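You operate a simulated robot arm through the tools that you are given. There is no shell and no other tool.

Carry out the task below with a simulated robot arm. There is one attempt and no reset: what you move stays moved.

TASK
Wind the grey magazine to L, stand the red board from CHECKED in slot 2, dial to TESTED.
Fine: latch bar down again; the other boards and the blue magazine stay as they are.

It is judged by the outcome, as a careful person would: the job done as asked, and still so three seconds after it is handed in. It fails if anything else is knocked over, pushed out of place, dropped, spilled or broken.

THE ROBOT
A 7-joint arm with a fingered hand, fixed in place. Base frame: the origin is at the foot of the arm, x ahead of it, y to its left, z up; the work surface is at about z = 760. Readings come in mm, degrees, newtons and seconds.
With the tool pointing down near the work surface it reaches from about 260 to 800 mm from the base axis. Its first joint turns from -115.0 to 115.0 degrees. Payload 5 kg.
Tool frame: the origin (TCP) lies between the finger pads and is the grasp point; the fingertips stand 32 mm ahead of it; z points along the fingers, y is the line along which they close. Largest opening 160 mm; the body of the gripper starts 89 mm behind the TCP. The gripper is a hand of 4 fingers: y runs from the thumb to the fingers, the wrist lies at [0, 0, -267] in the tool frame, and closing takes about 1.5 s.
Orientation is that of the tool frame in the base frame, as [roll, pitch, yaw] about the fixed x, y, z axes, in that order (R = Rz(yaw) Ry(pitch) Rx(roll)). With the fingers straight down and closing along the base's y, the tool's x points along the base's -x, its y along +y and its z along -z.

THE INTERFACE
- The arm moves only by the tool nudge_tool. Its argument "increments" is a list of rows, each a list of 6 numbers: the shift along the tool's x, y, z in mm, then the turn, a rotation vector about the tool's x, y, z in degrees. In form: [[x, y, z, wx, wy, wz], ...]. A call has 1 to 20 rows; each row shifts and turns the commanded pose from where the row before left it, along the tool's axes as they then stand. "fingers" is the opening, from 0 (shut) to 1 (fully open), set as the call begins (left out, the last holds). Each row takes 0.2 s and may step no farther than 50 mm and 8.6 degrees from the row before; otherwise, or with a gripper value out of range, the whole call is refused. Where a pose cannot be reached the arm comes as near as it can. A force on the tool above 40 N (or 10 N above the force at the start of the call, whichever is more), or a blocked arm, ends the call early, and 0.2 s more pass. The fingers move at their own pace (about 108 mm/s each) and stop on an object; they squeeze with about 22 N. The grip force told is the motor's: it shows also when the fingers shut on nothing. Time passes only in rows, and 0.2 s behind the last, so rows that do not move let the fingers close. The reply holds the time, the measured pose of the TCP, the force on the tool along the base axes, the opening and the grip force, in the units named above and with some noise, with the torque about the TCP (base axes, N m) and any sound that the robot's microphone picked up.
- Cameras (640 x 400 px; columns grow to the right, rows downward): "scene" is fixed at [221.1, -502.2, 1537.8]; the picture's right is [0.83, -0.55, 0.00], its down [-0.40, -0.61, -0.69] and it looks along [0.38, 0.57, -0.73] (base axes); focal length 214 px, centre (320, 200). "wrist" rides on the gripper at [80, -4, -114] in the tool frame; the picture's right is [0.05, 1.00, 0.00], its down [-0.82, 0.04, -0.58] and it looks along [-0.58, 0.03, 0.82] (tool axes); focal length 265 px, centre (320, 200). There is no depth. A picture from a camera that has moved, and an enlarged one, comes with that camera's place and axes in the base frame and with its lens.
- capture(camera): a new picture of that camera. No time passes.
- lift_body(by): slides the trunk up (or, below 0, down) by that many mm; the arm rides with it, the base frame stays. It gives what a move gives, with no picture.
- set_fingers(finger1, finger2, finger3, thumb_bend): sets how far each is bent, from 0 (flat) to 1 (curled in); at 0.3 the hand is open as for a grip, at 0.7 the pads meet at the TCP. One left out holds its place. A second passes; each finger stops where it meets its share of the squeeze, and holds until it gets a number again. A gripper value or a shape takes the hand back. It gives what a move gives, with no picture; readings hold the bend of each and the force on the fingers (four entries, about 0 where the hand has none), thumb and palm.
- preshape(shape): the hand has 4 fingers and takes this shape, open, in about a second: jaw (thumb against the fingers, like two jaws); tri (thumb and two fingers); tip (a fingertip pinch); poke (one finger out to press); point (the index stretched); flat (the hand flat); cup (the hand cupped); fist (a fist). The gripper value then closes the fingers along that shape, each until it touches; the sizes above hold for jaw. It gives what a move gives, with no picture.
- enlarge(camera, box): a new picture of the part [left, top, right, bottom] of that camera's present view, enlarged. No time passes.
- finish_job(): hands the job in; it is judged then, once.

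Places have to be worked out from the pictures, the camera data and where the tool is seen. Open the gripper and draw the arm clear of the work before you hand the job in, unless the task says otherwise.

The tools are called after ">>>" as a command line: name --pt "numbers of a row" for each row, then --argument value for the rest, lists and objects as JSON in quotes. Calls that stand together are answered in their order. nudge_tool: Moves the arm, as the interface text tells. Its arguments: {"type":"object","properties":{"increments":{"type":"array"},"fingers":{"type":"number"}},"required":["increments"]} The other tools are called the same way: lift_body (by) slides the trunk up or down; preshape (shape) gives the hand a shape; set_fingers (finger1, finger2, finger3, thumb_bend) moves the fingers one by one; capture (camera) takes a picture; enlarge (camera, box) takes an enlarged picture of a part of a camera's view; finish_job () hands the job in.

At the start:

```text
time: 0.0
ee_pos: [601.4, 142.9, 1302.1]
tool_rot: [180.0, 0.1, 180.0]
ft_force: [0.4, 0.9, -0.1]
moment: [-0.01, 0.02, 0.0]
gripper_width: 159.9
gripper_force: 0.1
shape: jaw
bend: [0.3, 0.3, 0.3, 0.3]
finger forces: [0.0, 0.0, 0.1, 0.0, 0.0, 0.0]
trunk travel left (down, up): [-925.0, 65.0]
```

scene: 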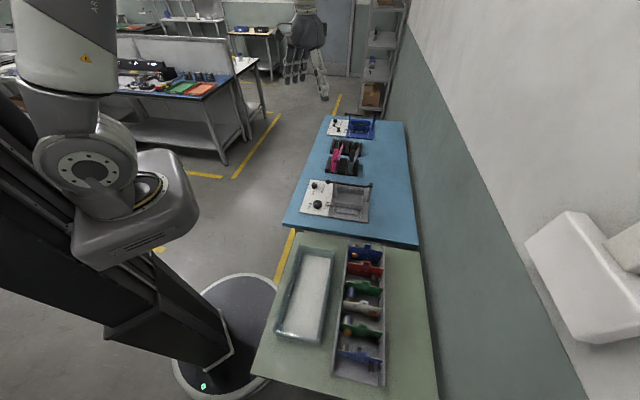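
wrist: 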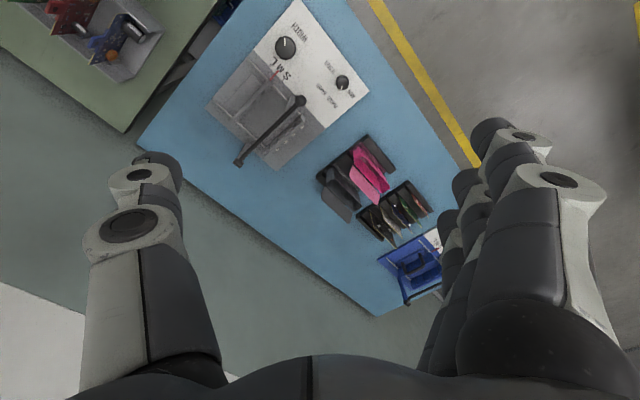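

I start by looking closer at the work surface with both cameras.

>>> enlarge --camera "scene" --box '[270, 100, 430, 200]'

>>> enlarge --camera "scene" --box '[270, 170, 430, 270]'

>>> enlarge --camera "scene" --box '[250, 230, 450, 400]'

>>> enlarge --camera "wrist" --box '[180, 0, 460, 175]'

>>> enlarge --camera "wrist" --box '[290, 120, 460, 300]'

```text
4.00 times, centred on (350, 150) of scene
camera zoom: at [221.1, -502.2, 1537.8], right [0.83, -0.55, 0.0], down [-0.4, -0.61, -0.69], along [0.38, 0.57, -0.73], focal length 858 px, centre (200, 400)
```

zoom: 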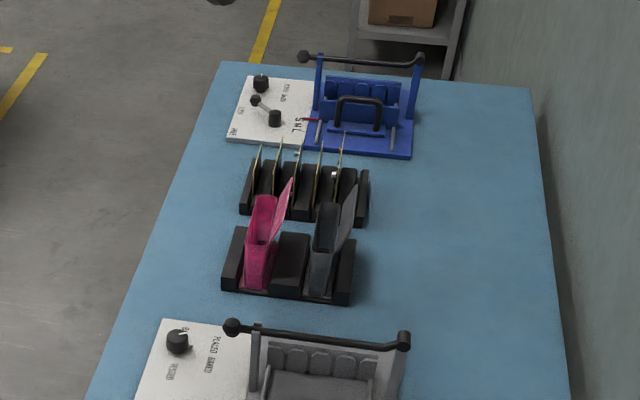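

```text
4.00 times, centred on (350, 220) of scene
camera zoom: at [221.1, -502.2, 1537.8], right [0.83, -0.55, 0.0], down [-0.4, -0.61, -0.69], along [0.38, 0.57, -0.73], focal length 858 px, centre (200, 120)
```

zoom: 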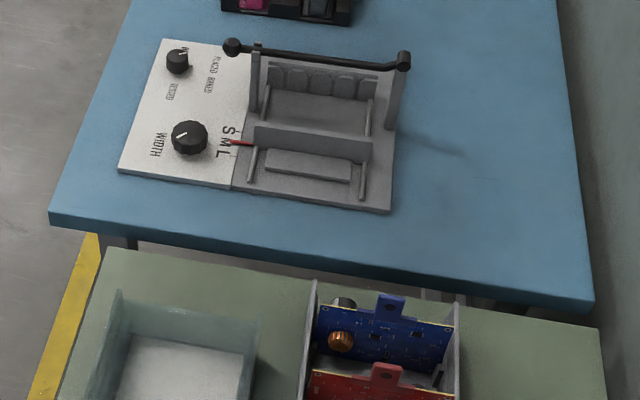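

```text
2.35 times, centred on (350, 315) of scene
camera zoom: at [221.1, -502.2, 1537.8], right [0.83, -0.55, 0.0], down [-0.4, -0.61, -0.69], along [0.38, 0.57, -0.73], focal length 505 px, centre (249, -71)
```

zoom: 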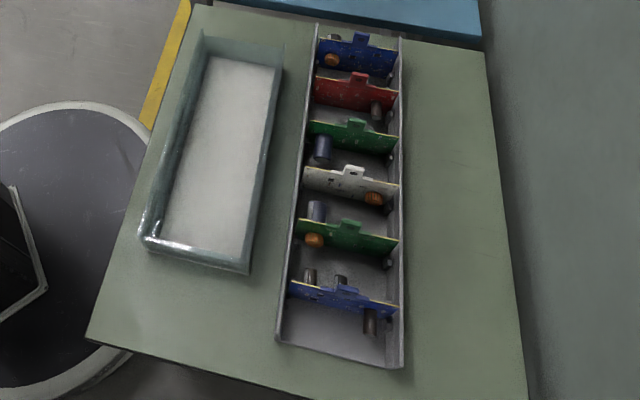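

```text
2.29 times, centred on (320, 88) of wrist
camera zoom: at [522.8, 139.4, 1417.3], right [-0.05, 1.0, 0.0], down [0.82, 0.04, 0.58], along [0.58, 0.03, -0.82], focal length 607 px, centre (320, 457)
```

zoom: 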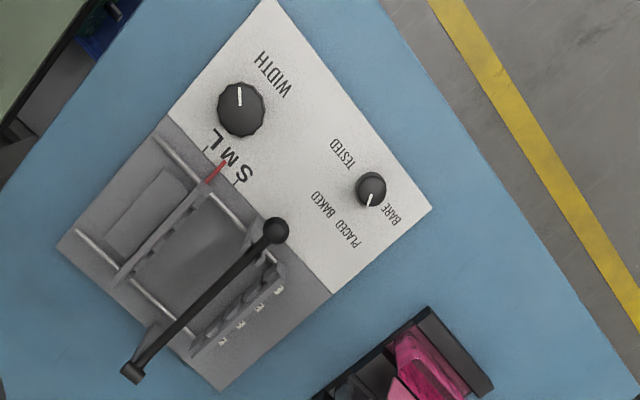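

```text
2.22 times, centred on (375, 210) of wrist
camera zoom: at [522.8, 139.4, 1417.3], right [-0.05, 1.0, 0.0], down [0.82, 0.04, 0.58], along [0.58, 0.03, -0.82], focal length 590 px, centre (198, 178)
```

zoom: 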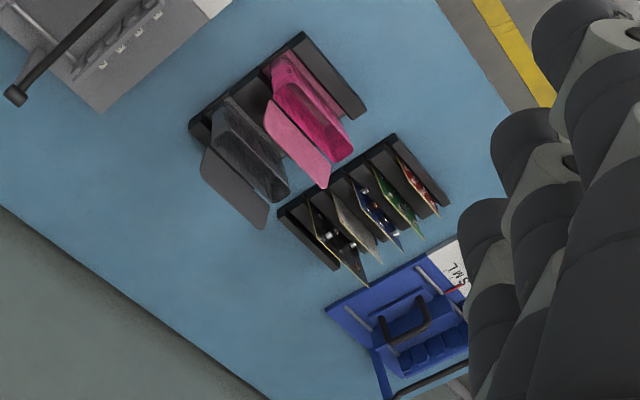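

The grey magazine lies around (640, 40) turned about 45°, the board tray around (440, -415) on the green table; the far rack and blue magazine look beyond reach. I move down toward the grey magazine and turn the wrist 45° to view it squarely.

>>> nudge_tool --pt "6 -25 41 0 0 0" --pt "6 -25 41 0 0 0" --pt "6 -25 41 0 0 0" --pt "6 -25 41 0 0 0" --pt "6 -25 41 0 0 0" --pt "6 -25 41 0 0 0" --pt "6 -25 41 0 0 0" --pt "6 -25 41 0 0 0" --pt "0 0 0 0 0 -7.5" --pt "0 0 0 0 0 -7.5" --pt "0 0 0 0 0 -7.5" --pt "0 0 0 0 0 -7.5" --pt "0 0 0 0 0 -7.5" --pt "0 0 0 0 0 -7.5"

```text
time: 3.0
ee_pos: [553.4, -57.5, 974.1]
tool_rot: [-180.0, 0.0, -134.9]
ft_force: [-0.8, -0.4, -0.3]
moment: [0.01, -0.04, -0.02]
gripper_width: 160.1
gripper_force: 0.0
shape: jaw
bend: [0.3, 0.3, 0.3, 0.3]
finger forces: [0.0, 0.0, 0.0, 0.1, 0.0, 0.0]
trunk travel left (down, up): [-925.0, 65.0]
```

The arm reached the viewing pose; now I take a wrist picture of the magazine.

>>> capture --camera "wrist"

>>> enlarge --camera "wrist" --box '[160, 40, 480, 240]'

```text
taken
camera wrist: at [500.9, -116.5, 1088.7], right [-0.74, 0.67, 0.0], down [0.55, 0.61, 0.58], along [0.39, 0.43, -0.82], focal length 265 px, centre (320, 200)
```

wrist: 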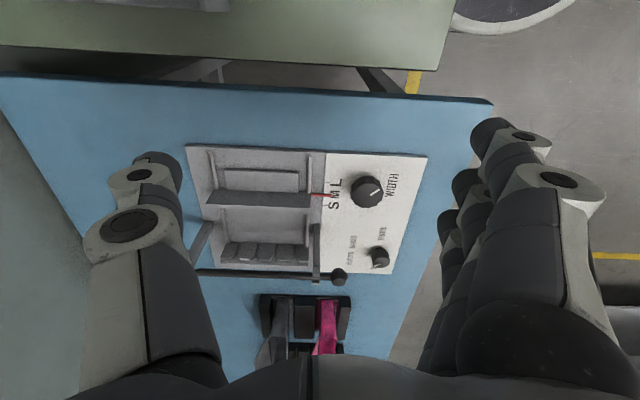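

```text
2.00 times, centred on (320, 140) of wrist
camera zoom: at [500.9, -116.5, 1088.7], right [-0.74, 0.67, 0.0], down [0.55, 0.61, 0.58], along [0.39, 0.43, -0.82], focal length 531 px, centre (320, 320)
```

zoom: 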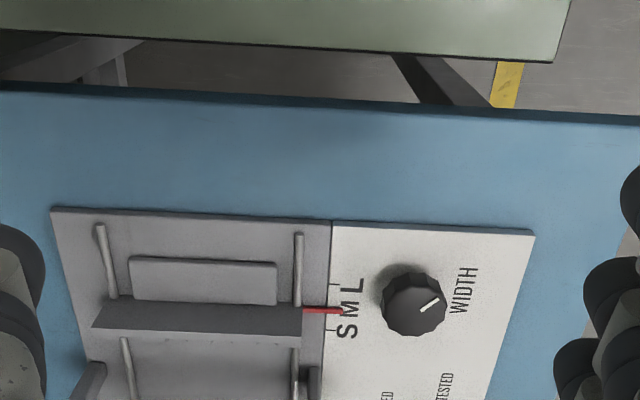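

The pointer looks to be at M with L toward the front edge. I enlarge the lower part of this view for the latch bar, slots and state dial.

>>> enlarge --camera "wrist" --box '[170, 130, 450, 305]'

>>> enlarge --camera "wrist" --box '[300, 140, 440, 285]'

>>> enlarge --camera "wrist" --box '[180, 140, 330, 285]'

```text
2.29 times, centred on (310, 218) of wrist
camera zoom: at [500.9, -116.5, 1088.7], right [-0.74, 0.67, 0.0], down [0.55, 0.61, 0.58], along [0.39, 0.43, -0.82], focal length 607 px, centre (343, 160)
```

zoom: 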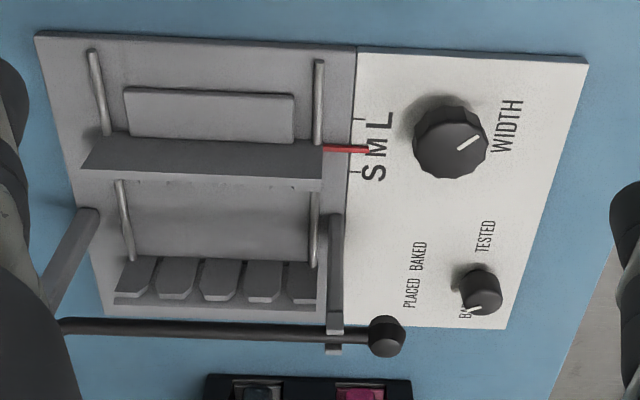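

```text
2.76 times, centred on (370, 212) of wrist
camera zoom: at [500.9, -116.5, 1088.7], right [-0.74, 0.67, 0.0], down [0.55, 0.61, 0.58], along [0.39, 0.43, -0.82], focal length 732 px, centre (182, 166)
```

zoom: 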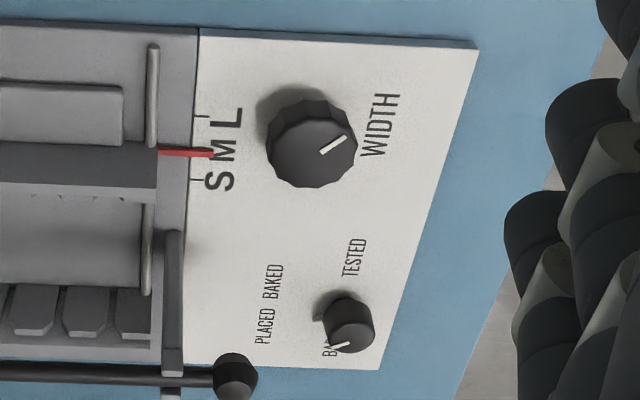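

```text
2.76 times, centred on (255, 212) of wrist
camera zoom: at [500.9, -116.5, 1088.7], right [-0.74, 0.67, 0.0], down [0.55, 0.61, 0.58], along [0.39, 0.43, -0.82], focal length 732 px, centre (499, 166)
```

zoom: 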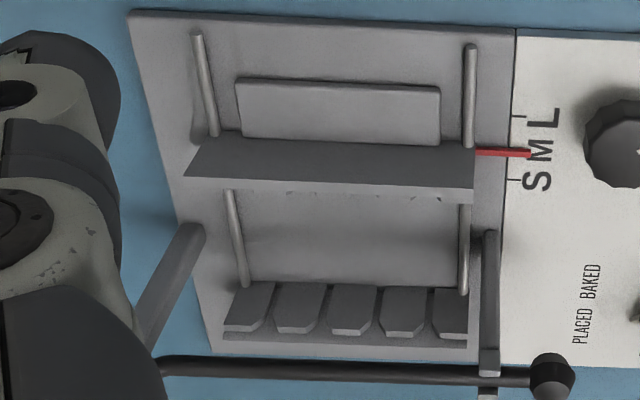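

The bar's hinge post is at the far right end, the ball handle at the knob side; teeth form slots at the back wall. Now I go over to the board tray to look for the CHECKED label and the red board.

>>> nudge_tool --pt "37.2 -21.5 0 0 0 0" --pt "37.2 -21.5 0 0 0 0" --pt "37.2 -21.5 0 0 0 0" --pt "37.2 -21.5 0 0 0 0" --pt "37.2 -21.5 0 0 0 0" --pt "37.2 -21.5 0 0 0 0" --pt "37.2 -21.5 0 0 0 0" --pt "37.2 -21.5 0 0 0 0"

>>> capture --camera "wrist"

>>> enlarge --camera "wrist" --box '[180, 0, 460, 175]'

>>> enlarge --camera "wrist" --box '[180, 130, 460, 305]'

```text
time: 4.8
ee_pos: [464.2, -393.1, 975.2]
tool_rot: [180.0, 0.1, -135.1]
ft_force: [0.3, 0.2, -0.4]
moment: [-0.02, 0.01, -0.01]
gripper_width: 159.8
gripper_force: 0.0
shape: jaw
bend: [0.3, 0.3, 0.3, 0.3]
finger forces: [0.1, 0.0, 0.1, 0.0, 0.1, 0.0]
trunk travel left (down, up): [-925.0, 65.0]
```

```text
taken
camera wrist: at [410.2, -452.0, 1090.3], right [-0.74, 0.67, 0.0], down [0.55, 0.61, 0.58], along [0.39, 0.43, -0.82], focal length 265 px, centre (320, 200)
```

wrist: 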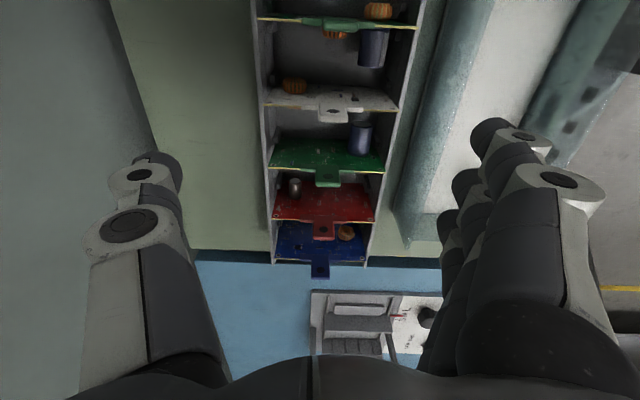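

```text
2.29 times, centred on (320, 88) of wrist
camera zoom: at [410.2, -452.0, 1090.3], right [-0.74, 0.67, 0.0], down [0.55, 0.61, 0.58], along [0.39, 0.43, -0.82], focal length 607 px, centre (320, 457)
```

zoom: 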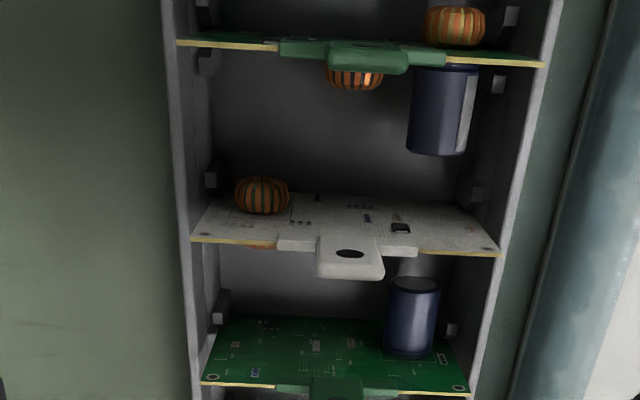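

```text
2.29 times, centred on (320, 218) of wrist
camera zoom: at [410.2, -452.0, 1090.3], right [-0.74, 0.67, 0.0], down [0.55, 0.61, 0.58], along [0.39, 0.43, -0.82], focal length 607 px, centre (320, 160)
```

zoom: 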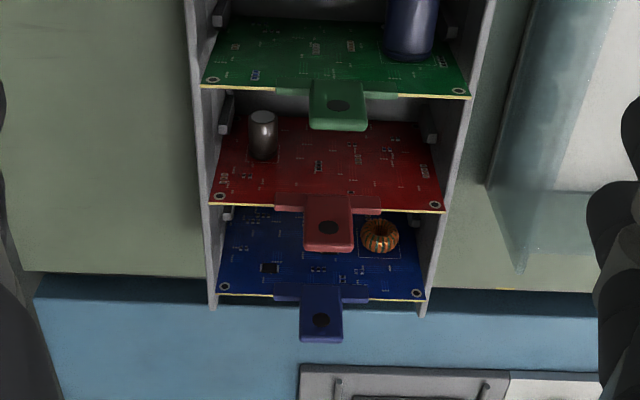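

No label seen yet; the red board stands second from the far end with a tab on top. I look for labels on the tray and the glass box from the scene camera.

>>> enlarge --camera "scene" --box '[320, 330, 440, 400]'

>>> enlarge --camera "scene" --box '[260, 230, 420, 320]'

>>> enlarge --camera "scene" --box '[310, 105, 390, 155]'

>>> enlarge --camera "scene" --box '[310, 135, 390, 185]'

```text
5.33 times, centred on (380, 365) of scene
camera zoom: at [221.1, -502.2, 1537.8], right [0.83, -0.55, 0.0], down [-0.4, -0.61, -0.69], along [0.38, 0.57, -0.73], focal length 1144 px, centre (0, -680)
```

zoom: 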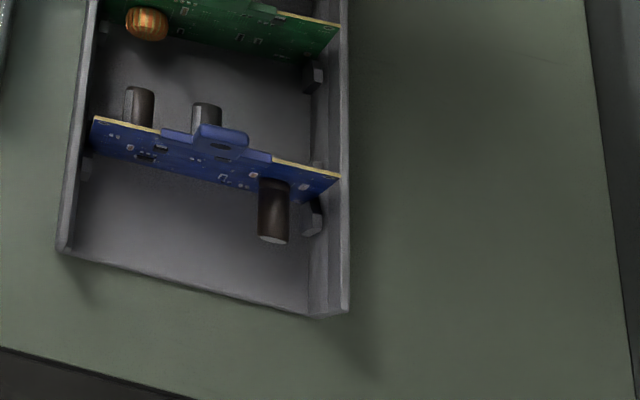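

```text
4.00 times, centred on (340, 275) of scene
camera zoom: at [221.1, -502.2, 1537.8], right [0.83, -0.55, 0.0], down [-0.4, -0.61, -0.69], along [0.38, 0.57, -0.73], focal length 858 px, centre (240, -100)
```

zoom: 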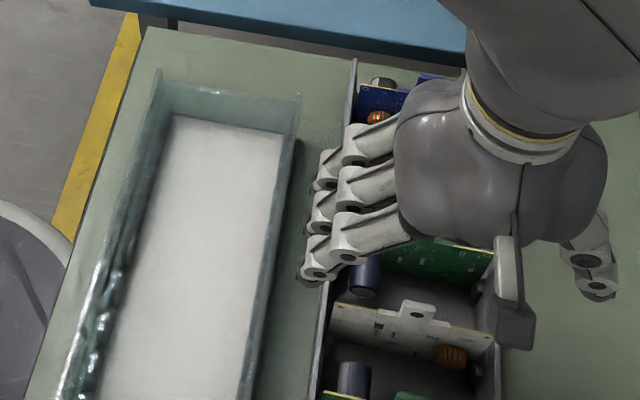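

```text
8.00 times, centred on (350, 130) of scene
camera zoom: at [221.1, -502.2, 1537.8], right [0.83, -0.55, 0.0], down [-0.4, -0.61, -0.69], along [0.38, 0.57, -0.73], focal length 1716 px, centre (80, 760)
```

zoom: 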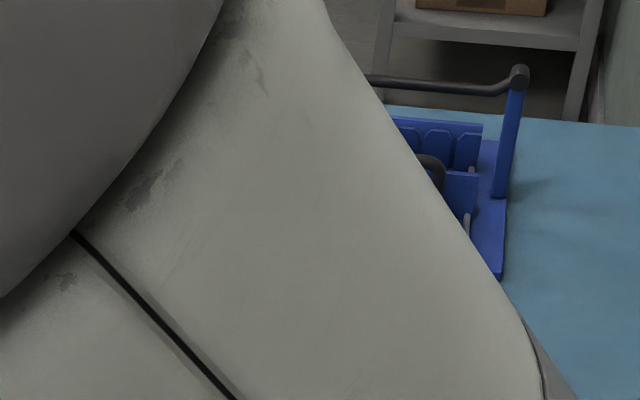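

```text
8.00 times, centred on (350, 160) of scene
camera zoom: at [221.1, -502.2, 1537.8], right [0.83, -0.55, 0.0], down [-0.4, -0.61, -0.69], along [0.38, 0.57, -0.73], focal length 1716 px, centre (80, 520)
```

zoom: 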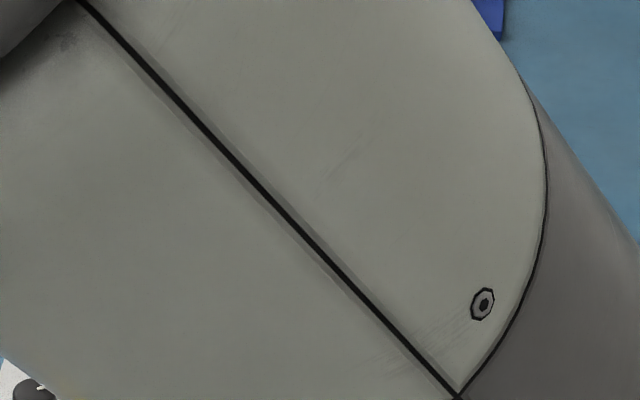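

Still no label; the faces on the robot side and the far end are not visible yet. I turn the hand 90° to view the tray from the robot side.

>>> nudge_tool --pt "-7 40.6 0 0 0 0" --pt "-7 40.6 0 0 0 0" --pt "-7 40.6 0 0 0 0" --pt "-7 40.6 0 0 0 0" --pt "0 0 0 0 0 7.5" --pt "0 0 0 0 0 7.5" --pt "0 0 0 0 0 7.5" --pt "0 0 0 0 0 7.5" --pt "0 0 0 0 0 7.5" --pt "0 0 0 0 0 7.5" --pt "0 0 0 0 0 7.5" --pt "0 0 0 0 0 7.5" --pt "0 0 0 0 0 7.5" --pt "0 0 0 0 0 7.5" --pt "0 0 0 0 0 7.5" --pt "0 0 0 0 0 7.5"

>>> capture --camera "wrist"

>>> enlarge --camera "wrist" --box '[160, 40, 480, 240]'

```text
time: 8.2
ee_pos: [369.5, -254.0, 974.1]
tool_rot: [179.9, 0.0, 134.8]
ft_force: [-0.2, -0.3, 0.6]
moment: [0.0, -0.01, -0.04]
gripper_width: 160.0
gripper_force: 0.1
shape: jaw
bend: [0.3, 0.3, 0.3, 0.3]
finger forces: [0.1, 0.0, 0.0, 0.0, 0.0, 0.0]
trunk travel left (down, up): [-925.0, 65.0]
```

```text
taken
camera wrist: at [311.2, -199.9, 1089.4], right [0.67, 0.74, 0.0], down [0.6, -0.55, 0.58], along [0.43, -0.39, -0.82], focal length 265 px, centre (320, 200)
```

wrist: 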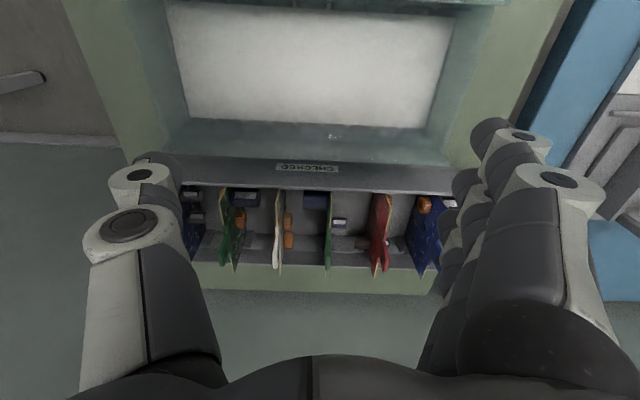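

```text
2.00 times, centred on (320, 140) of wrist
camera zoom: at [311.2, -199.9, 1089.4], right [0.67, 0.74, 0.0], down [0.6, -0.55, 0.58], along [0.43, -0.39, -0.82], focal length 531 px, centre (320, 320)
```

zoom: 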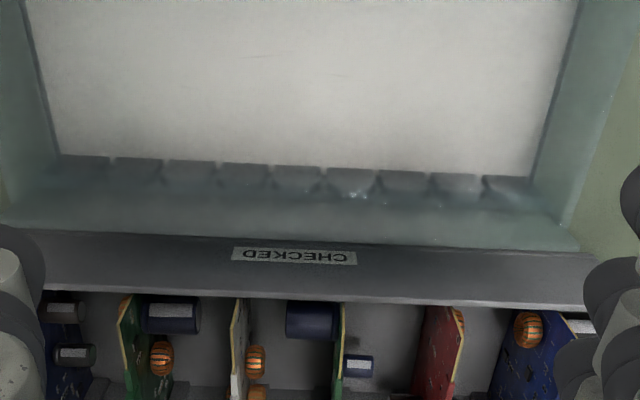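

The tray is the one labelled CHECKED, so its red board is the target. Now I travel to the magazine's far side, above it, to read the slot numbers and see the latch from behind.

>>> nudge_tool --pt "2.1 45 -3 0 0 0" --pt "2.1 45 -3 0 0 0" --pt "2.1 45 -3 0 0 0" --pt "2.1 45 -3 0 0 0" --pt "2.1 45 -3 0 0 0" --pt "2.1 45 -3 0 0 0" --pt "2.1 45 -3 0 0 0" --pt "2.1 45 -3 0 0 0" --pt "2.1 45 -3 0 0 0" --pt "2.1 45 -3 0 0 0"

>>> nudge_tool --pt "0 0 0 0 0 7.5" --pt "0 0 0 0 0 7.5" --pt "0 0 0 0 0 7.5" --pt "0 0 0 0 0 7.5" --pt "0 0 0 0 0 7.5" --pt "0 0 0 0 0 7.5" --pt "0 0 0 0 0 7.5" --pt "0 0 0 0 0 7.5" --pt "0 0 0 0 0 7.5" --pt "0 0 0 0 0 7.5" --pt "0 0 0 0 0 7.5" --pt "0 0 0 0 0 7.5" --pt "0 0 0 0 0 0"

>>> capture --camera "wrist"

```text
time: 10.4
ee_pos: [677.0, 81.5, 1000.7]
tool_rot: [-179.9, -0.1, 135.1]
ft_force: [0.4, 0.2, 0.3]
moment: [0.0, -0.01, -0.01]
gripper_width: 159.8
gripper_force: 0.1
shape: jaw
bend: [0.3, 0.3, 0.3, 0.3]
finger forces: [0.0, 0.0, 0.0, 0.0, 0.0, 0.1]
trunk travel left (down, up): [-925.0, 65.0]
```

```text
time: 13.2
ee_pos: [673.8, 78.9, 1002.8]
tool_rot: [-179.9, 0.1, 44.9]
ft_force: [0.3, 0.4, 0.2]
moment: [0.03, -0.05, 0.0]
gripper_width: 159.7
gripper_force: 0.0
shape: jaw
bend: [0.3, 0.3, 0.3, 0.3]
finger forces: [0.0, 0.1, 0.1, 0.1, 0.0, 0.0]
trunk travel left (down, up): [-925.0, 65.0]
```

```text
taken
camera wrist: at [729.2, 138.2, 1118.6], right [0.74, -0.67, 0.0], down [-0.55, -0.61, 0.58], along [-0.39, -0.43, -0.82], focal length 265 px, centre (320, 200)
```

wrist: 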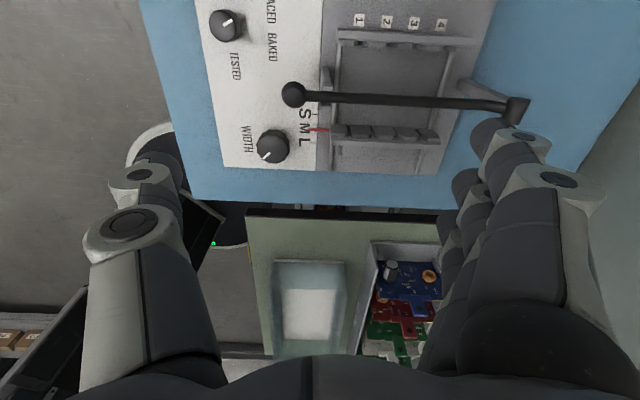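

Slot numbers 1–4 are visible behind the fixed wall, 1 nearest the dial panel. I enlarge for details.

>>> enlarge --camera "wrist" --box '[190, 0, 350, 190]'

>>> enlarge --camera "wrist" --box '[310, 0, 540, 190]'

>>> enlarge --camera "wrist" --box '[320, 210, 480, 370]'

```text
2.11 times, centred on (270, 95) of wrist
camera zoom: at [729.2, 138.2, 1118.6], right [0.74, -0.67, 0.0], down [-0.55, -0.61, 0.58], along [-0.39, -0.43, -0.82], focal length 559 px, centre (425, 421)
```

zoom: 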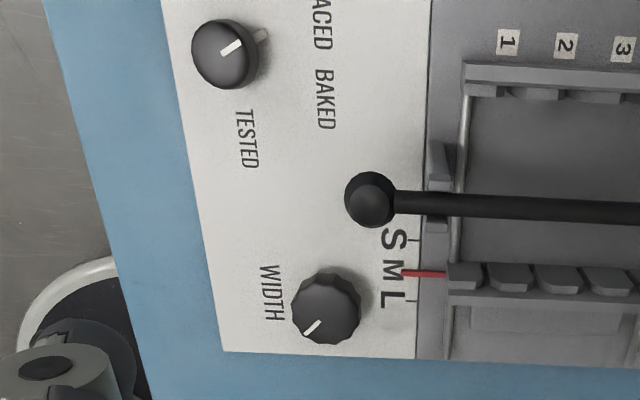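

```text
2.11 times, centred on (425, 95) of wrist
camera zoom: at [729.2, 138.2, 1118.6], right [0.74, -0.67, 0.0], down [-0.55, -0.61, 0.58], along [-0.39, -0.43, -0.82], focal length 559 px, centre (99, 421)
```

zoom: 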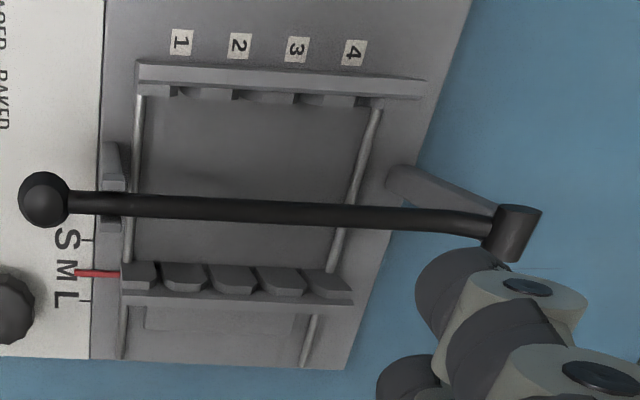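

```text
2.50 times, centred on (400, 290) of wrist
camera zoom: at [729.2, 138.2, 1118.6], right [0.74, -0.67, 0.0], down [-0.55, -0.61, 0.58], along [-0.39, -0.43, -0.82], focal length 664 px, centre (120, -25)
```

zoom: 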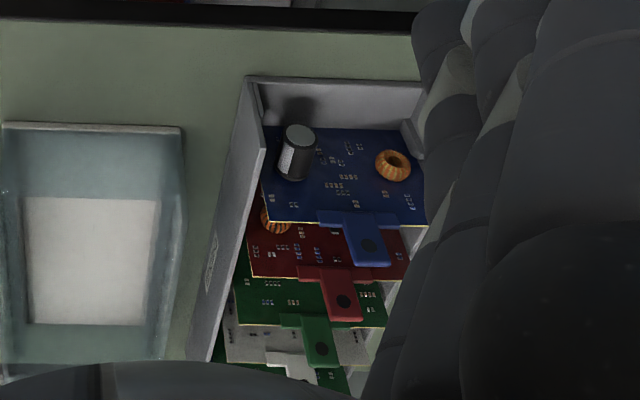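

The picture geometry gives: WIDTH knob ≈ (587, 72, top 792), state dial ≈ (648, 196), bar ball ≈ (670, 108, 866), slots 30 mm apart. I try the three‑finger shape here in free space to see how the fingers lie for turning knobs.

>>> preshape --shape "tri"

>>> capture --camera "wrist"

>>> nudge_tool --pt "0 0 0 0 0 0" --pt "0 0 0 0 0 0" --pt "0 0 0 0 0 0" --pt "0 0 0 0 0 0" --pt "0 0 0 0 0 0" --fingers 0.35

>>> capture --camera "wrist"

```text
time: 14.1
ee_pos: [674.2, 79.2, 1004.4]
tool_rot: [-179.9, 0.0, 45.0]
ft_force: [-0.8, -0.1, -0.3]
moment: [0.01, 0.01, 0.0]
gripper_width: 159.8
gripper_force: 0.0
shape: tri
bend: [0.3, 0.3, 0.01, 0.3]
finger forces: [0.0, 0.0, 0.0, 0.0, 0.0, 0.1]
trunk travel left (down, up): [-925.0, 65.0]
```

```text
taken
camera wrist: at [729.2, 138.4, 1118.5], right [0.74, -0.67, 0.0], down [-0.55, -0.61, 0.58], along [-0.39, -0.43, -0.82], focal length 265 px, centre (320, 200)
```

wrist: 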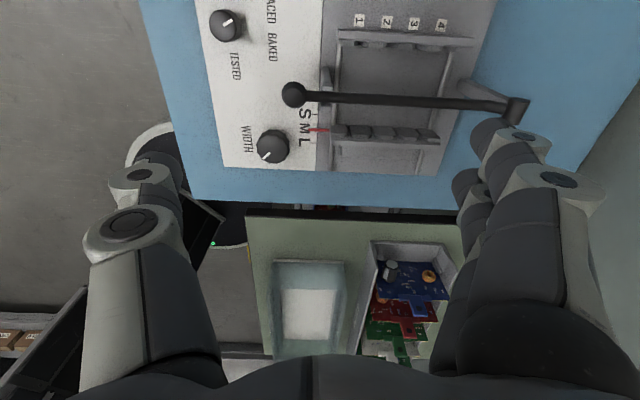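

```text
time: 15.3
ee_pos: [674.3, 79.6, 1003.4]
tool_rot: [180.0, 0.0, 45.0]
ft_force: [0.6, 1.0, 0.1]
moment: [0.02, 0.06, 0.02]
gripper_width: 57.0
gripper_force: 0.1
shape: tri
bend: [0.73, 0.73, 0.01, 0.7]
finger forces: [0.0, 0.0, 0.0, 0.0, 0.1, 0.0]
trunk travel left (down, up): [-925.0, 65.0]
```

```text
taken
camera wrist: at [729.2, 138.4, 1118.5], right [0.74, -0.67, 0.0], down [-0.55, -0.61, 0.58], along [-0.39, -0.43, -0.82], focal length 265 px, centre (320, 200)
```

wrist: 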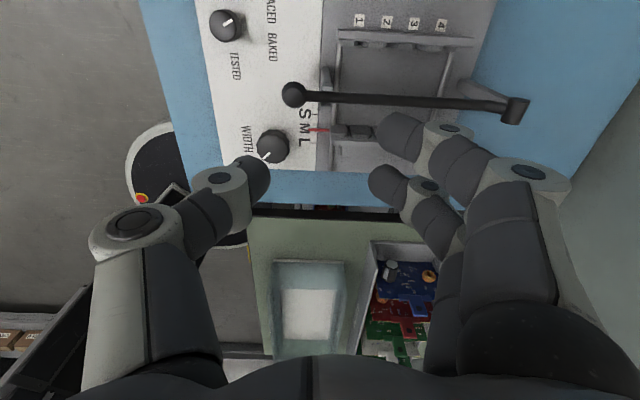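

The tri shape closes thumb against two fingers, the third stays straight. I check from the scene camera how far the straight finger sticks out.

>>> enlarge --camera "scene" --box '[270, 100, 450, 220]'

```text
3.33 times, centred on (360, 160) of scene
camera zoom: at [221.1, -502.2, 1537.8], right [0.83, -0.55, 0.0], down [-0.4, -0.61, -0.69], along [0.38, 0.57, -0.73], focal length 715 px, centre (187, 333)
```

zoom: 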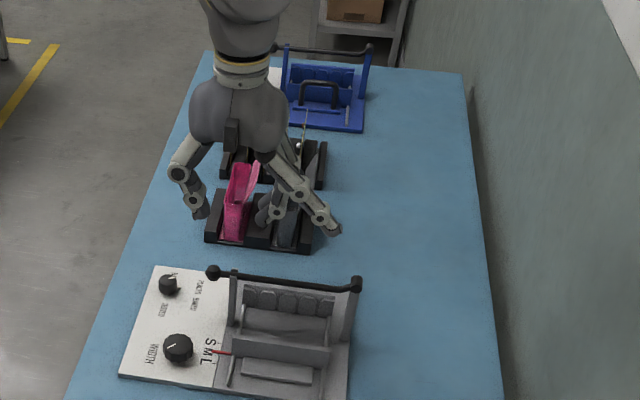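

The straight third finger would sweep wide, so I compare with the plain jaw shape at a similar opening.

>>> preshape --shape "jaw"

>>> nudge_tool --pt "0 0 0 0 0 0" --pt "0 0 0 0 0 0" --pt "0 0 0 0 0 0" --pt "0 0 0 0 0 0" --pt "0 0 0 0 0 0" --fingers 0.4

>>> capture --camera "wrist"

>>> enlarge --camera "scene" --box '[300, 110, 400, 180]'

```text
time: 16.2
ee_pos: [675.0, 78.8, 1003.1]
tool_rot: [-180.0, 0.0, 45.0]
ft_force: [-0.4, 0.4, 0.6]
moment: [0.01, -0.02, -0.01]
gripper_width: 160.3
gripper_force: 0.1
shape: jaw
bend: [0.3, 0.3, 0.3, 0.3]
finger forces: [0.0, 0.1, 0.0, 0.0, 0.1, 0.1]
trunk travel left (down, up): [-925.0, 65.0]
```

```text
time: 17.4
ee_pos: [673.1, 78.6, 1003.0]
tool_rot: [179.9, 0.0, 45.0]
ft_force: [-0.7, 0.3, 0.3]
moment: [0.0, 0.01, 0.02]
gripper_width: 65.1
gripper_force: 0.1
shape: jaw
bend: [0.73, 0.73, 0.73, 0.7]
finger forces: [0.0, 0.0, 0.0, 0.0, 0.0, 0.0]
trunk travel left (down, up): [-925.0, 65.0]
```

```text
taken
camera wrist: at [729.2, 138.4, 1118.5], right [0.74, -0.67, 0.0], down [-0.55, -0.61, 0.58], along [-0.39, -0.43, -0.82], focal length 265 px, centre (320, 200)
```

wrist: 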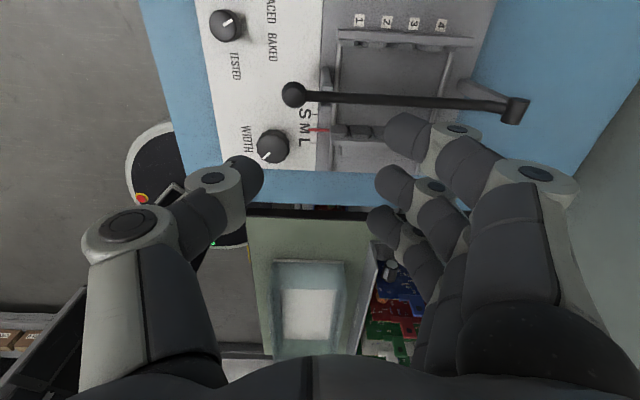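

```text
5.71 times, centred on (350, 145) of scene
camera zoom: at [221.1, -502.2, 1537.8], right [0.83, -0.55, 0.0], down [-0.4, -0.61, -0.69], along [0.38, 0.57, -0.73], focal length 1226 px, centre (149, 514)
```

zoom: 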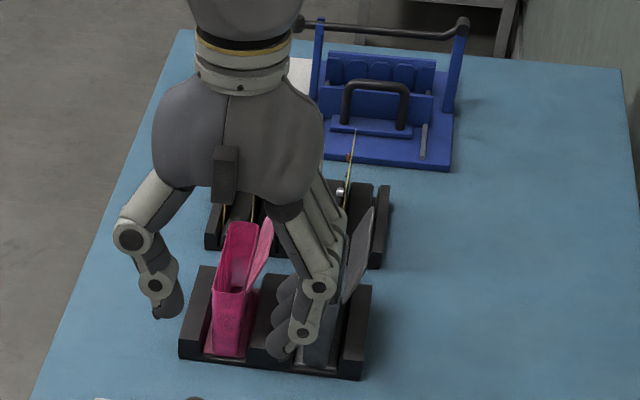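

Jaw keeps all fingers together, thumb near x = 0, fingers about 26 mm apart. I move above the WIDTH knob at (587, 72) and turn back to mid-range yaw, then look again.

>>> nudge_tool --pt "-33 -28.2 0 0 0 0" --pt "-33 -28.2 0 0 0 0" --pt "0 0 0 0 0 -7.5" --pt "0 0 0 0 0 -7.5" --pt "0 0 0 0 0 -7.5" --pt "0 0 0 0 0 -7.5" --pt "0 0 0 0 0 -7.5" --pt "0 0 0 0 0 -7.5" --pt "0 0 0 0 0 -7.5" --pt "0 0 0 0 0 -7.5" --pt "0 0 0 0 0 -7.5" --pt "0 0 0 0 0 -7.5" --pt "0 0 0 0 0 -7.5" --pt "0 0 0 0 0 -7.5" --pt "0 0 0 0 0 -7.5" --pt "0 0 0 0 0 -7.5" --pt "0 0 0 0 0 -7.5" --pt "0 0 0 0 0 -7.5" --pt "0 0 0 0 0 -7.5" --pt "0 0 0 0 0 -7.5"

>>> nudge_tool --pt "0 0 40 0 0 0" --pt "0 0 40 0 0 0" --pt "0 0 0 0 0 0"

>>> capture --camera "wrist"

>>> enlarge --camera "wrist" --box '[240, 110, 400, 250]'

```text
time: 21.6
ee_pos: [587.5, 72.3, 1004.3]
tool_rot: [-179.9, 0.1, -179.9]
ft_force: [-0.1, -0.5, -0.4]
moment: [-0.01, 0.01, 0.06]
gripper_width: 64.5
gripper_force: 0.1
shape: jaw
bend: [0.73, 0.73, 0.73, 0.7]
finger forces: [0.0, 0.0, 0.0, 0.1, 0.0, 0.0]
trunk travel left (down, up): [-925.0, 65.0]
```

```text
time: 22.4
ee_pos: [590.3, 71.8, 923.2]
tool_rot: [-180.0, 0.0, 180.0]
ft_force: [-0.8, -0.2, -0.8]
moment: [0.02, -0.02, 0.01]
gripper_width: 64.5
gripper_force: 0.2
shape: jaw
bend: [0.73, 0.73, 0.73, 0.7]
finger forces: [0.0, 0.1, 0.1, 0.1, 0.0, 0.0]
trunk travel left (down, up): [-925.0, 65.0]
```

```text
taken
camera wrist: at [509.3, 68.0, 1039.8], right [-0.05, 1.0, 0.0], down [0.81, 0.04, 0.58], along [0.58, 0.03, -0.82], focal length 265 px, centre (320, 200)
```

wrist: 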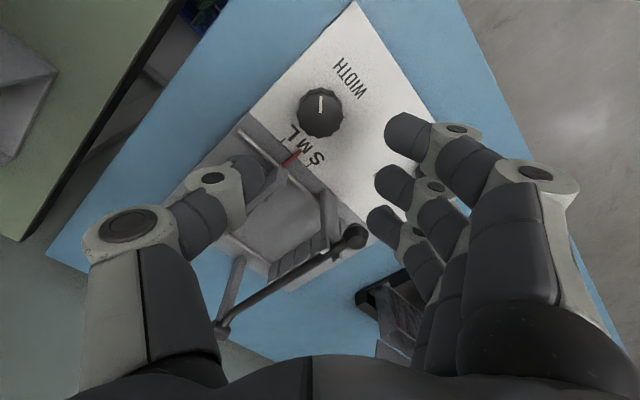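

```text
2.86 times, centred on (320, 180) of wrist
camera zoom: at [509.3, 68.0, 1039.8], right [-0.05, 1.0, 0.0], down [0.81, 0.04, 0.58], along [0.58, 0.03, -0.82], focal length 758 px, centre (320, 257)
```

zoom: 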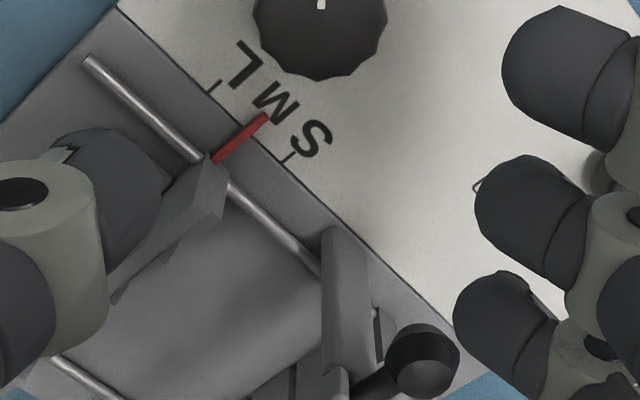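

The knob top centre is seen at about (586, 72.5). I center on it, open to ~80 mm and descend so the fingertips surround the knob.

>>> nudge_tool --pt "2 0.5 0 0 0 0" --pt "1.5 0 30 0 0 0" --pt "0 0 30 0 0 0" --pt "0 0 30 0 0 0" --pt "0 0 12 0 0 0" --pt "0 0 0 0 0 0" --fingers 0.5

>>> capture --camera "wrist"

>>> enlarge --camera "scene" --box '[280, 160, 380, 230]'

```text
time: 23.8
ee_pos: [583.7, 72.5, 822.4]
tool_rot: [-179.9, -0.1, 179.9]
ft_force: [0.5, 0.9, 0.1]
moment: [0.01, -0.02, 0.0]
gripper_width: 79.1
gripper_force: 0.0
shape: jaw
bend: [0.72, 0.72, 0.72, 0.7]
finger forces: [0.0, 0.0, 0.0, 0.1, 0.1, 0.1]
trunk travel left (down, up): [-925.0, 65.0]
```

```text
taken
camera wrist: at [504.8, 67.9, 937.4], right [-0.05, 1.0, 0.0], down [0.82, 0.04, 0.58], along [0.58, 0.03, -0.82], focal length 265 px, centre (320, 200)
```

wrist: 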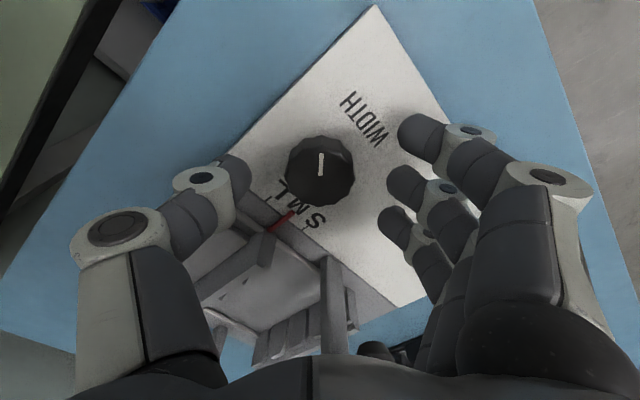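

```text
5.71 times, centred on (330, 195) of scene
camera zoom: at [221.1, -502.2, 1537.8], right [0.83, -0.55, 0.0], down [-0.4, -0.61, -0.69], along [0.38, 0.57, -0.73], focal length 1226 px, centre (263, 229)
```

zoom: 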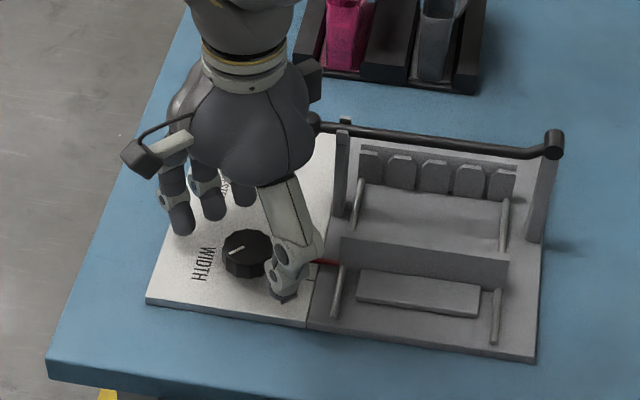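

The knob centre works out near (588, 72, top ~795). I shift 3 mm outward, lower to tips at ~777 and close on the knob.

>>> nudge_tool --pt "-3.5 -0.5 0 0 0 0" --pt "0 0 7 0 0 0" --pt "0 0 6 0 0 0" --pt "0 0 0 0 0 0"

>>> nudge_tool --pt "0 0 0 0 0 0" --pt "0 0 0 0 0 0" --pt "0 0 0 0 0 0" --pt "0 0 0 0 0 0" --pt "0 0 0 0 0 0" --pt "0 0 0 0 0 0" --fingers 0

>>> capture --camera "wrist"

```text
time: 24.8
ee_pos: [588.0, 72.7, 809.3]
tool_rot: [180.0, 0.1, -180.0]
ft_force: [-0.3, 0.2, -0.7]
moment: [0.0, 0.02, 0.01]
gripper_width: 79.3
gripper_force: 0.1
shape: jaw
bend: [0.72, 0.72, 0.72, 0.7]
finger forces: [0.0, 0.0, 0.0, 0.0, 0.1, 0.1]
trunk travel left (down, up): [-925.0, 65.0]
```

```text
time: 26.2
ee_pos: [587.0, 70.8, 808.2]
tool_rot: [-180.0, 0.0, 179.9]
ft_force: [-2.0, -6.1, -3.4]
moment: [-0.06, 0.02, -0.02]
gripper_width: 19.6
gripper_force: 22.1
shape: jaw
bend: [0.7, 0.73, 0.68, 0.7]
finger forces: [6.5, 8.1, 0.1, 0.0, 20.8, 0.0]
trunk travel left (down, up): [-925.0, 65.0]
```

```text
taken
camera wrist: at [508.2, 66.9, 924.2], right [-0.05, 1.0, 0.0], down [0.82, 0.04, 0.58], along [0.58, 0.03, -0.82], focal length 265 px, centre (320, 200)
```

wrist: 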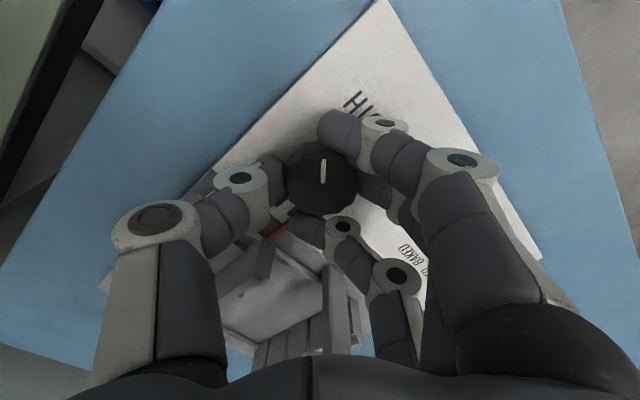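

The grip holds on finger 1, finger 2 and thumb, with finger 3 past the knob near the red pointer. I try a small turn counter‑clockwise (away from the pointer) to learn the winding direction.

>>> nudge_tool --pt "0 0 0 0 0 -5" --pt "0 0 0 0 0 -5" --pt "0 0 0 0 0 -5" --pt "0 0 0 0 0 -5" --pt "0 0 0 0 0 0"

>>> capture --camera "wrist"

>>> enlarge --camera "scene" --box '[280, 160, 380, 230]'

```text
time: 27.4
ee_pos: [588.2, 70.9, 808.2]
tool_rot: [-180.0, 0.1, -159.9]
ft_force: [2.8, -6.8, 0.5]
moment: [-0.05, -0.04, 0.04]
gripper_width: 19.3
gripper_force: 22.2
shape: jaw
bend: [0.7, 0.73, 0.68, 0.7]
finger forces: [6.0, 8.5, 0.0, 0.1, 21.7, 0.0]
trunk travel left (down, up): [-925.0, 65.0]
```

```text
taken
camera wrist: at [514.5, 40.2, 924.0], right [-0.39, 0.92, 0.0], down [0.75, 0.32, 0.58], along [0.53, 0.23, -0.82], focal length 265 px, centre (320, 200)
```

wrist: 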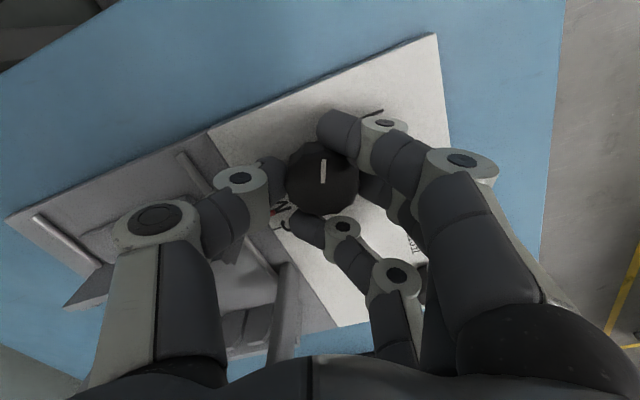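

```text
5.71 times, centred on (330, 195) of scene
camera zoom: at [221.1, -502.2, 1537.8], right [0.83, -0.55, 0.0], down [-0.4, -0.61, -0.69], along [0.38, 0.57, -0.73], focal length 1226 px, centre (263, 229)
```

zoom: 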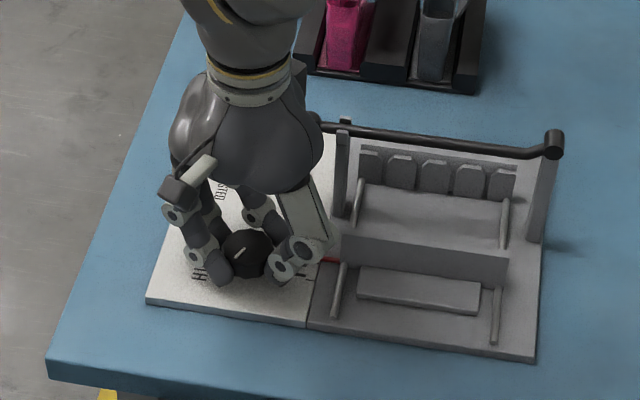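

The knob follows the hand. To see the wall's movement, I zoom in finely on the pointer and rails in the scene view.

>>> enlarge --camera "scene" --box '[325, 190, 365, 215]'

>>> enlarge --camera "wrist" --box '[240, 170, 360, 250]'

```text
16.00 times, centred on (345, 202) of scene
camera zoom: at [221.1, -502.2, 1537.8], right [0.83, -0.55, 0.0], down [-0.4, -0.61, -0.69], along [0.38, 0.57, -0.73], focal length 3432 px, centre (-80, 160)
```

zoom: 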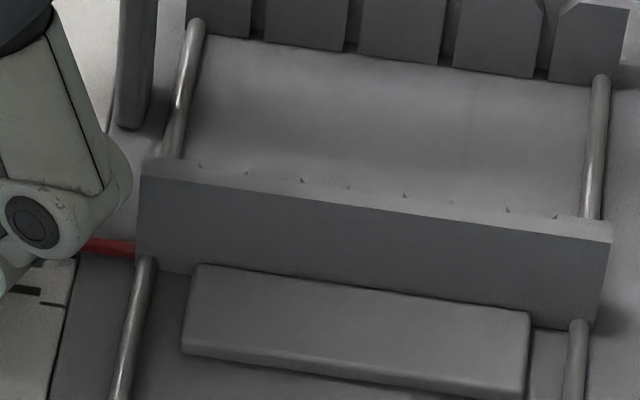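

```text
5.00 times, centred on (300, 210) of wrist
camera zoom: at [514.5, 40.2, 924.0], right [-0.39, 0.92, 0.0], down [0.75, 0.32, 0.58], along [0.53, 0.23, -0.82], focal length 1327 px, centre (420, 150)
```

zoom: 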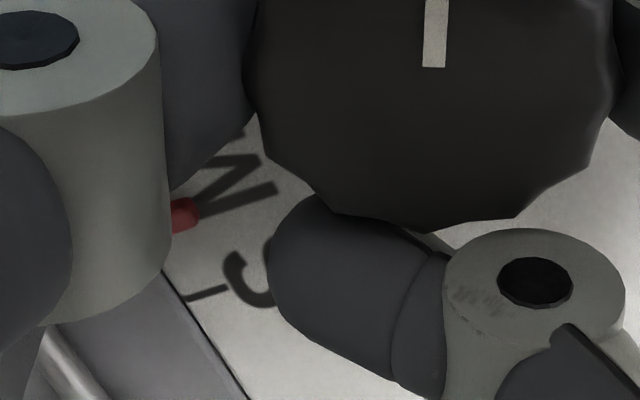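

The pointer seems to have gone slightly toward S. I turn back 20° and compare in the same zoom.

>>> nudge_tool --pt "0 0 0 0 0 5" --pt "0 0 0 0 0 5" --pt "0 0 0 0 0 5" --pt "0 0 0 0 0 5" --pt "0 0 0 0 0 0"

>>> enlarge --camera "scene" --box '[325, 190, 365, 215]'

```text
time: 28.6
ee_pos: [588.4, 71.1, 808.2]
tool_rot: [-180.0, 0.0, 179.8]
ft_force: [5.6, -13.0, -3.3]
moment: [-0.25, -0.14, 0.01]
gripper_width: 19.3
gripper_force: 22.2
shape: jaw
bend: [0.7, 0.73, 0.68, 0.7]
finger forces: [4.9, 8.0, 0.1, 0.1, 24.3, 0.0]
trunk travel left (down, up): [-925.0, 65.0]
```

```text
16.00 times, centred on (345, 202) of scene
camera zoom: at [221.1, -502.2, 1537.8], right [0.83, -0.55, 0.0], down [-0.4, -0.61, -0.69], along [0.38, 0.57, -0.73], focal length 3432 px, centre (-80, 160)
```

zoom: 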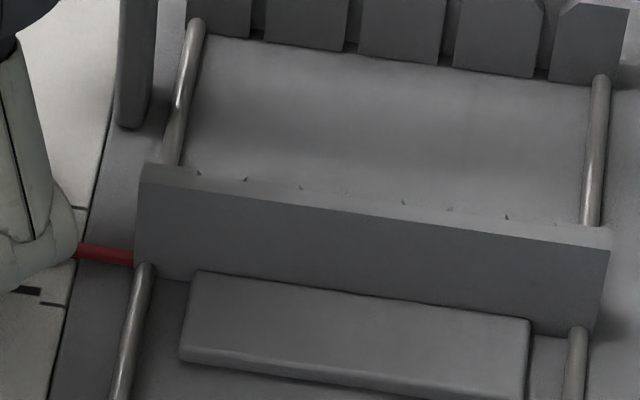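

Clockwise moves the wall toward L, roughly 20 mm per half turn. With the grip held, I curl the free third finger up out of the way and see what it does.

>>> set_fingers --finger3 1.0

>>> capture --camera "wrist"

>>> enlarge --camera "scene" --box '[290, 170, 350, 220]'

```text
time: 29.6
ee_pos: [586.7, 72.4, 809.2]
tool_rot: [179.9, 0.0, 179.9]
ft_force: [5.9, -13.8, -4.3]
moment: [-0.24, -0.16, -0.01]
gripper_width: 31.3
gripper_force: 18.3
shape: fingers
bend: [0.7, 0.73, 1.0, 0.7]
finger forces: [4.8, 7.6, 0.0, 0.0, 24.7, 0.0]
trunk travel left (down, up): [-925.0, 65.0]
```

```text
taken
camera wrist: at [507.8, 67.8, 924.5], right [-0.05, 1.0, 0.0], down [0.82, 0.04, 0.58], along [0.58, 0.03, -0.82], focal length 265 px, centre (320, 200)
```

wrist: 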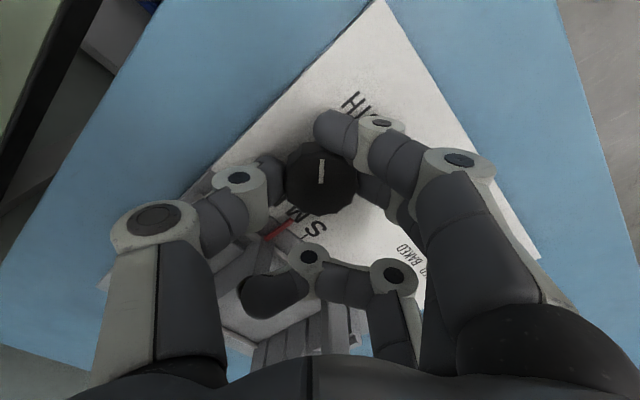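

```text
8.00 times, centred on (320, 195) of scene
camera zoom: at [221.1, -502.2, 1537.8], right [0.83, -0.55, 0.0], down [-0.4, -0.61, -0.69], along [0.38, 0.57, -0.73], focal length 1716 px, centre (320, 240)
```

zoom: 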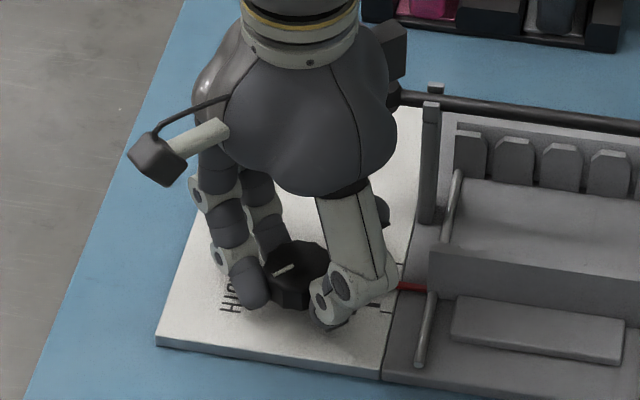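

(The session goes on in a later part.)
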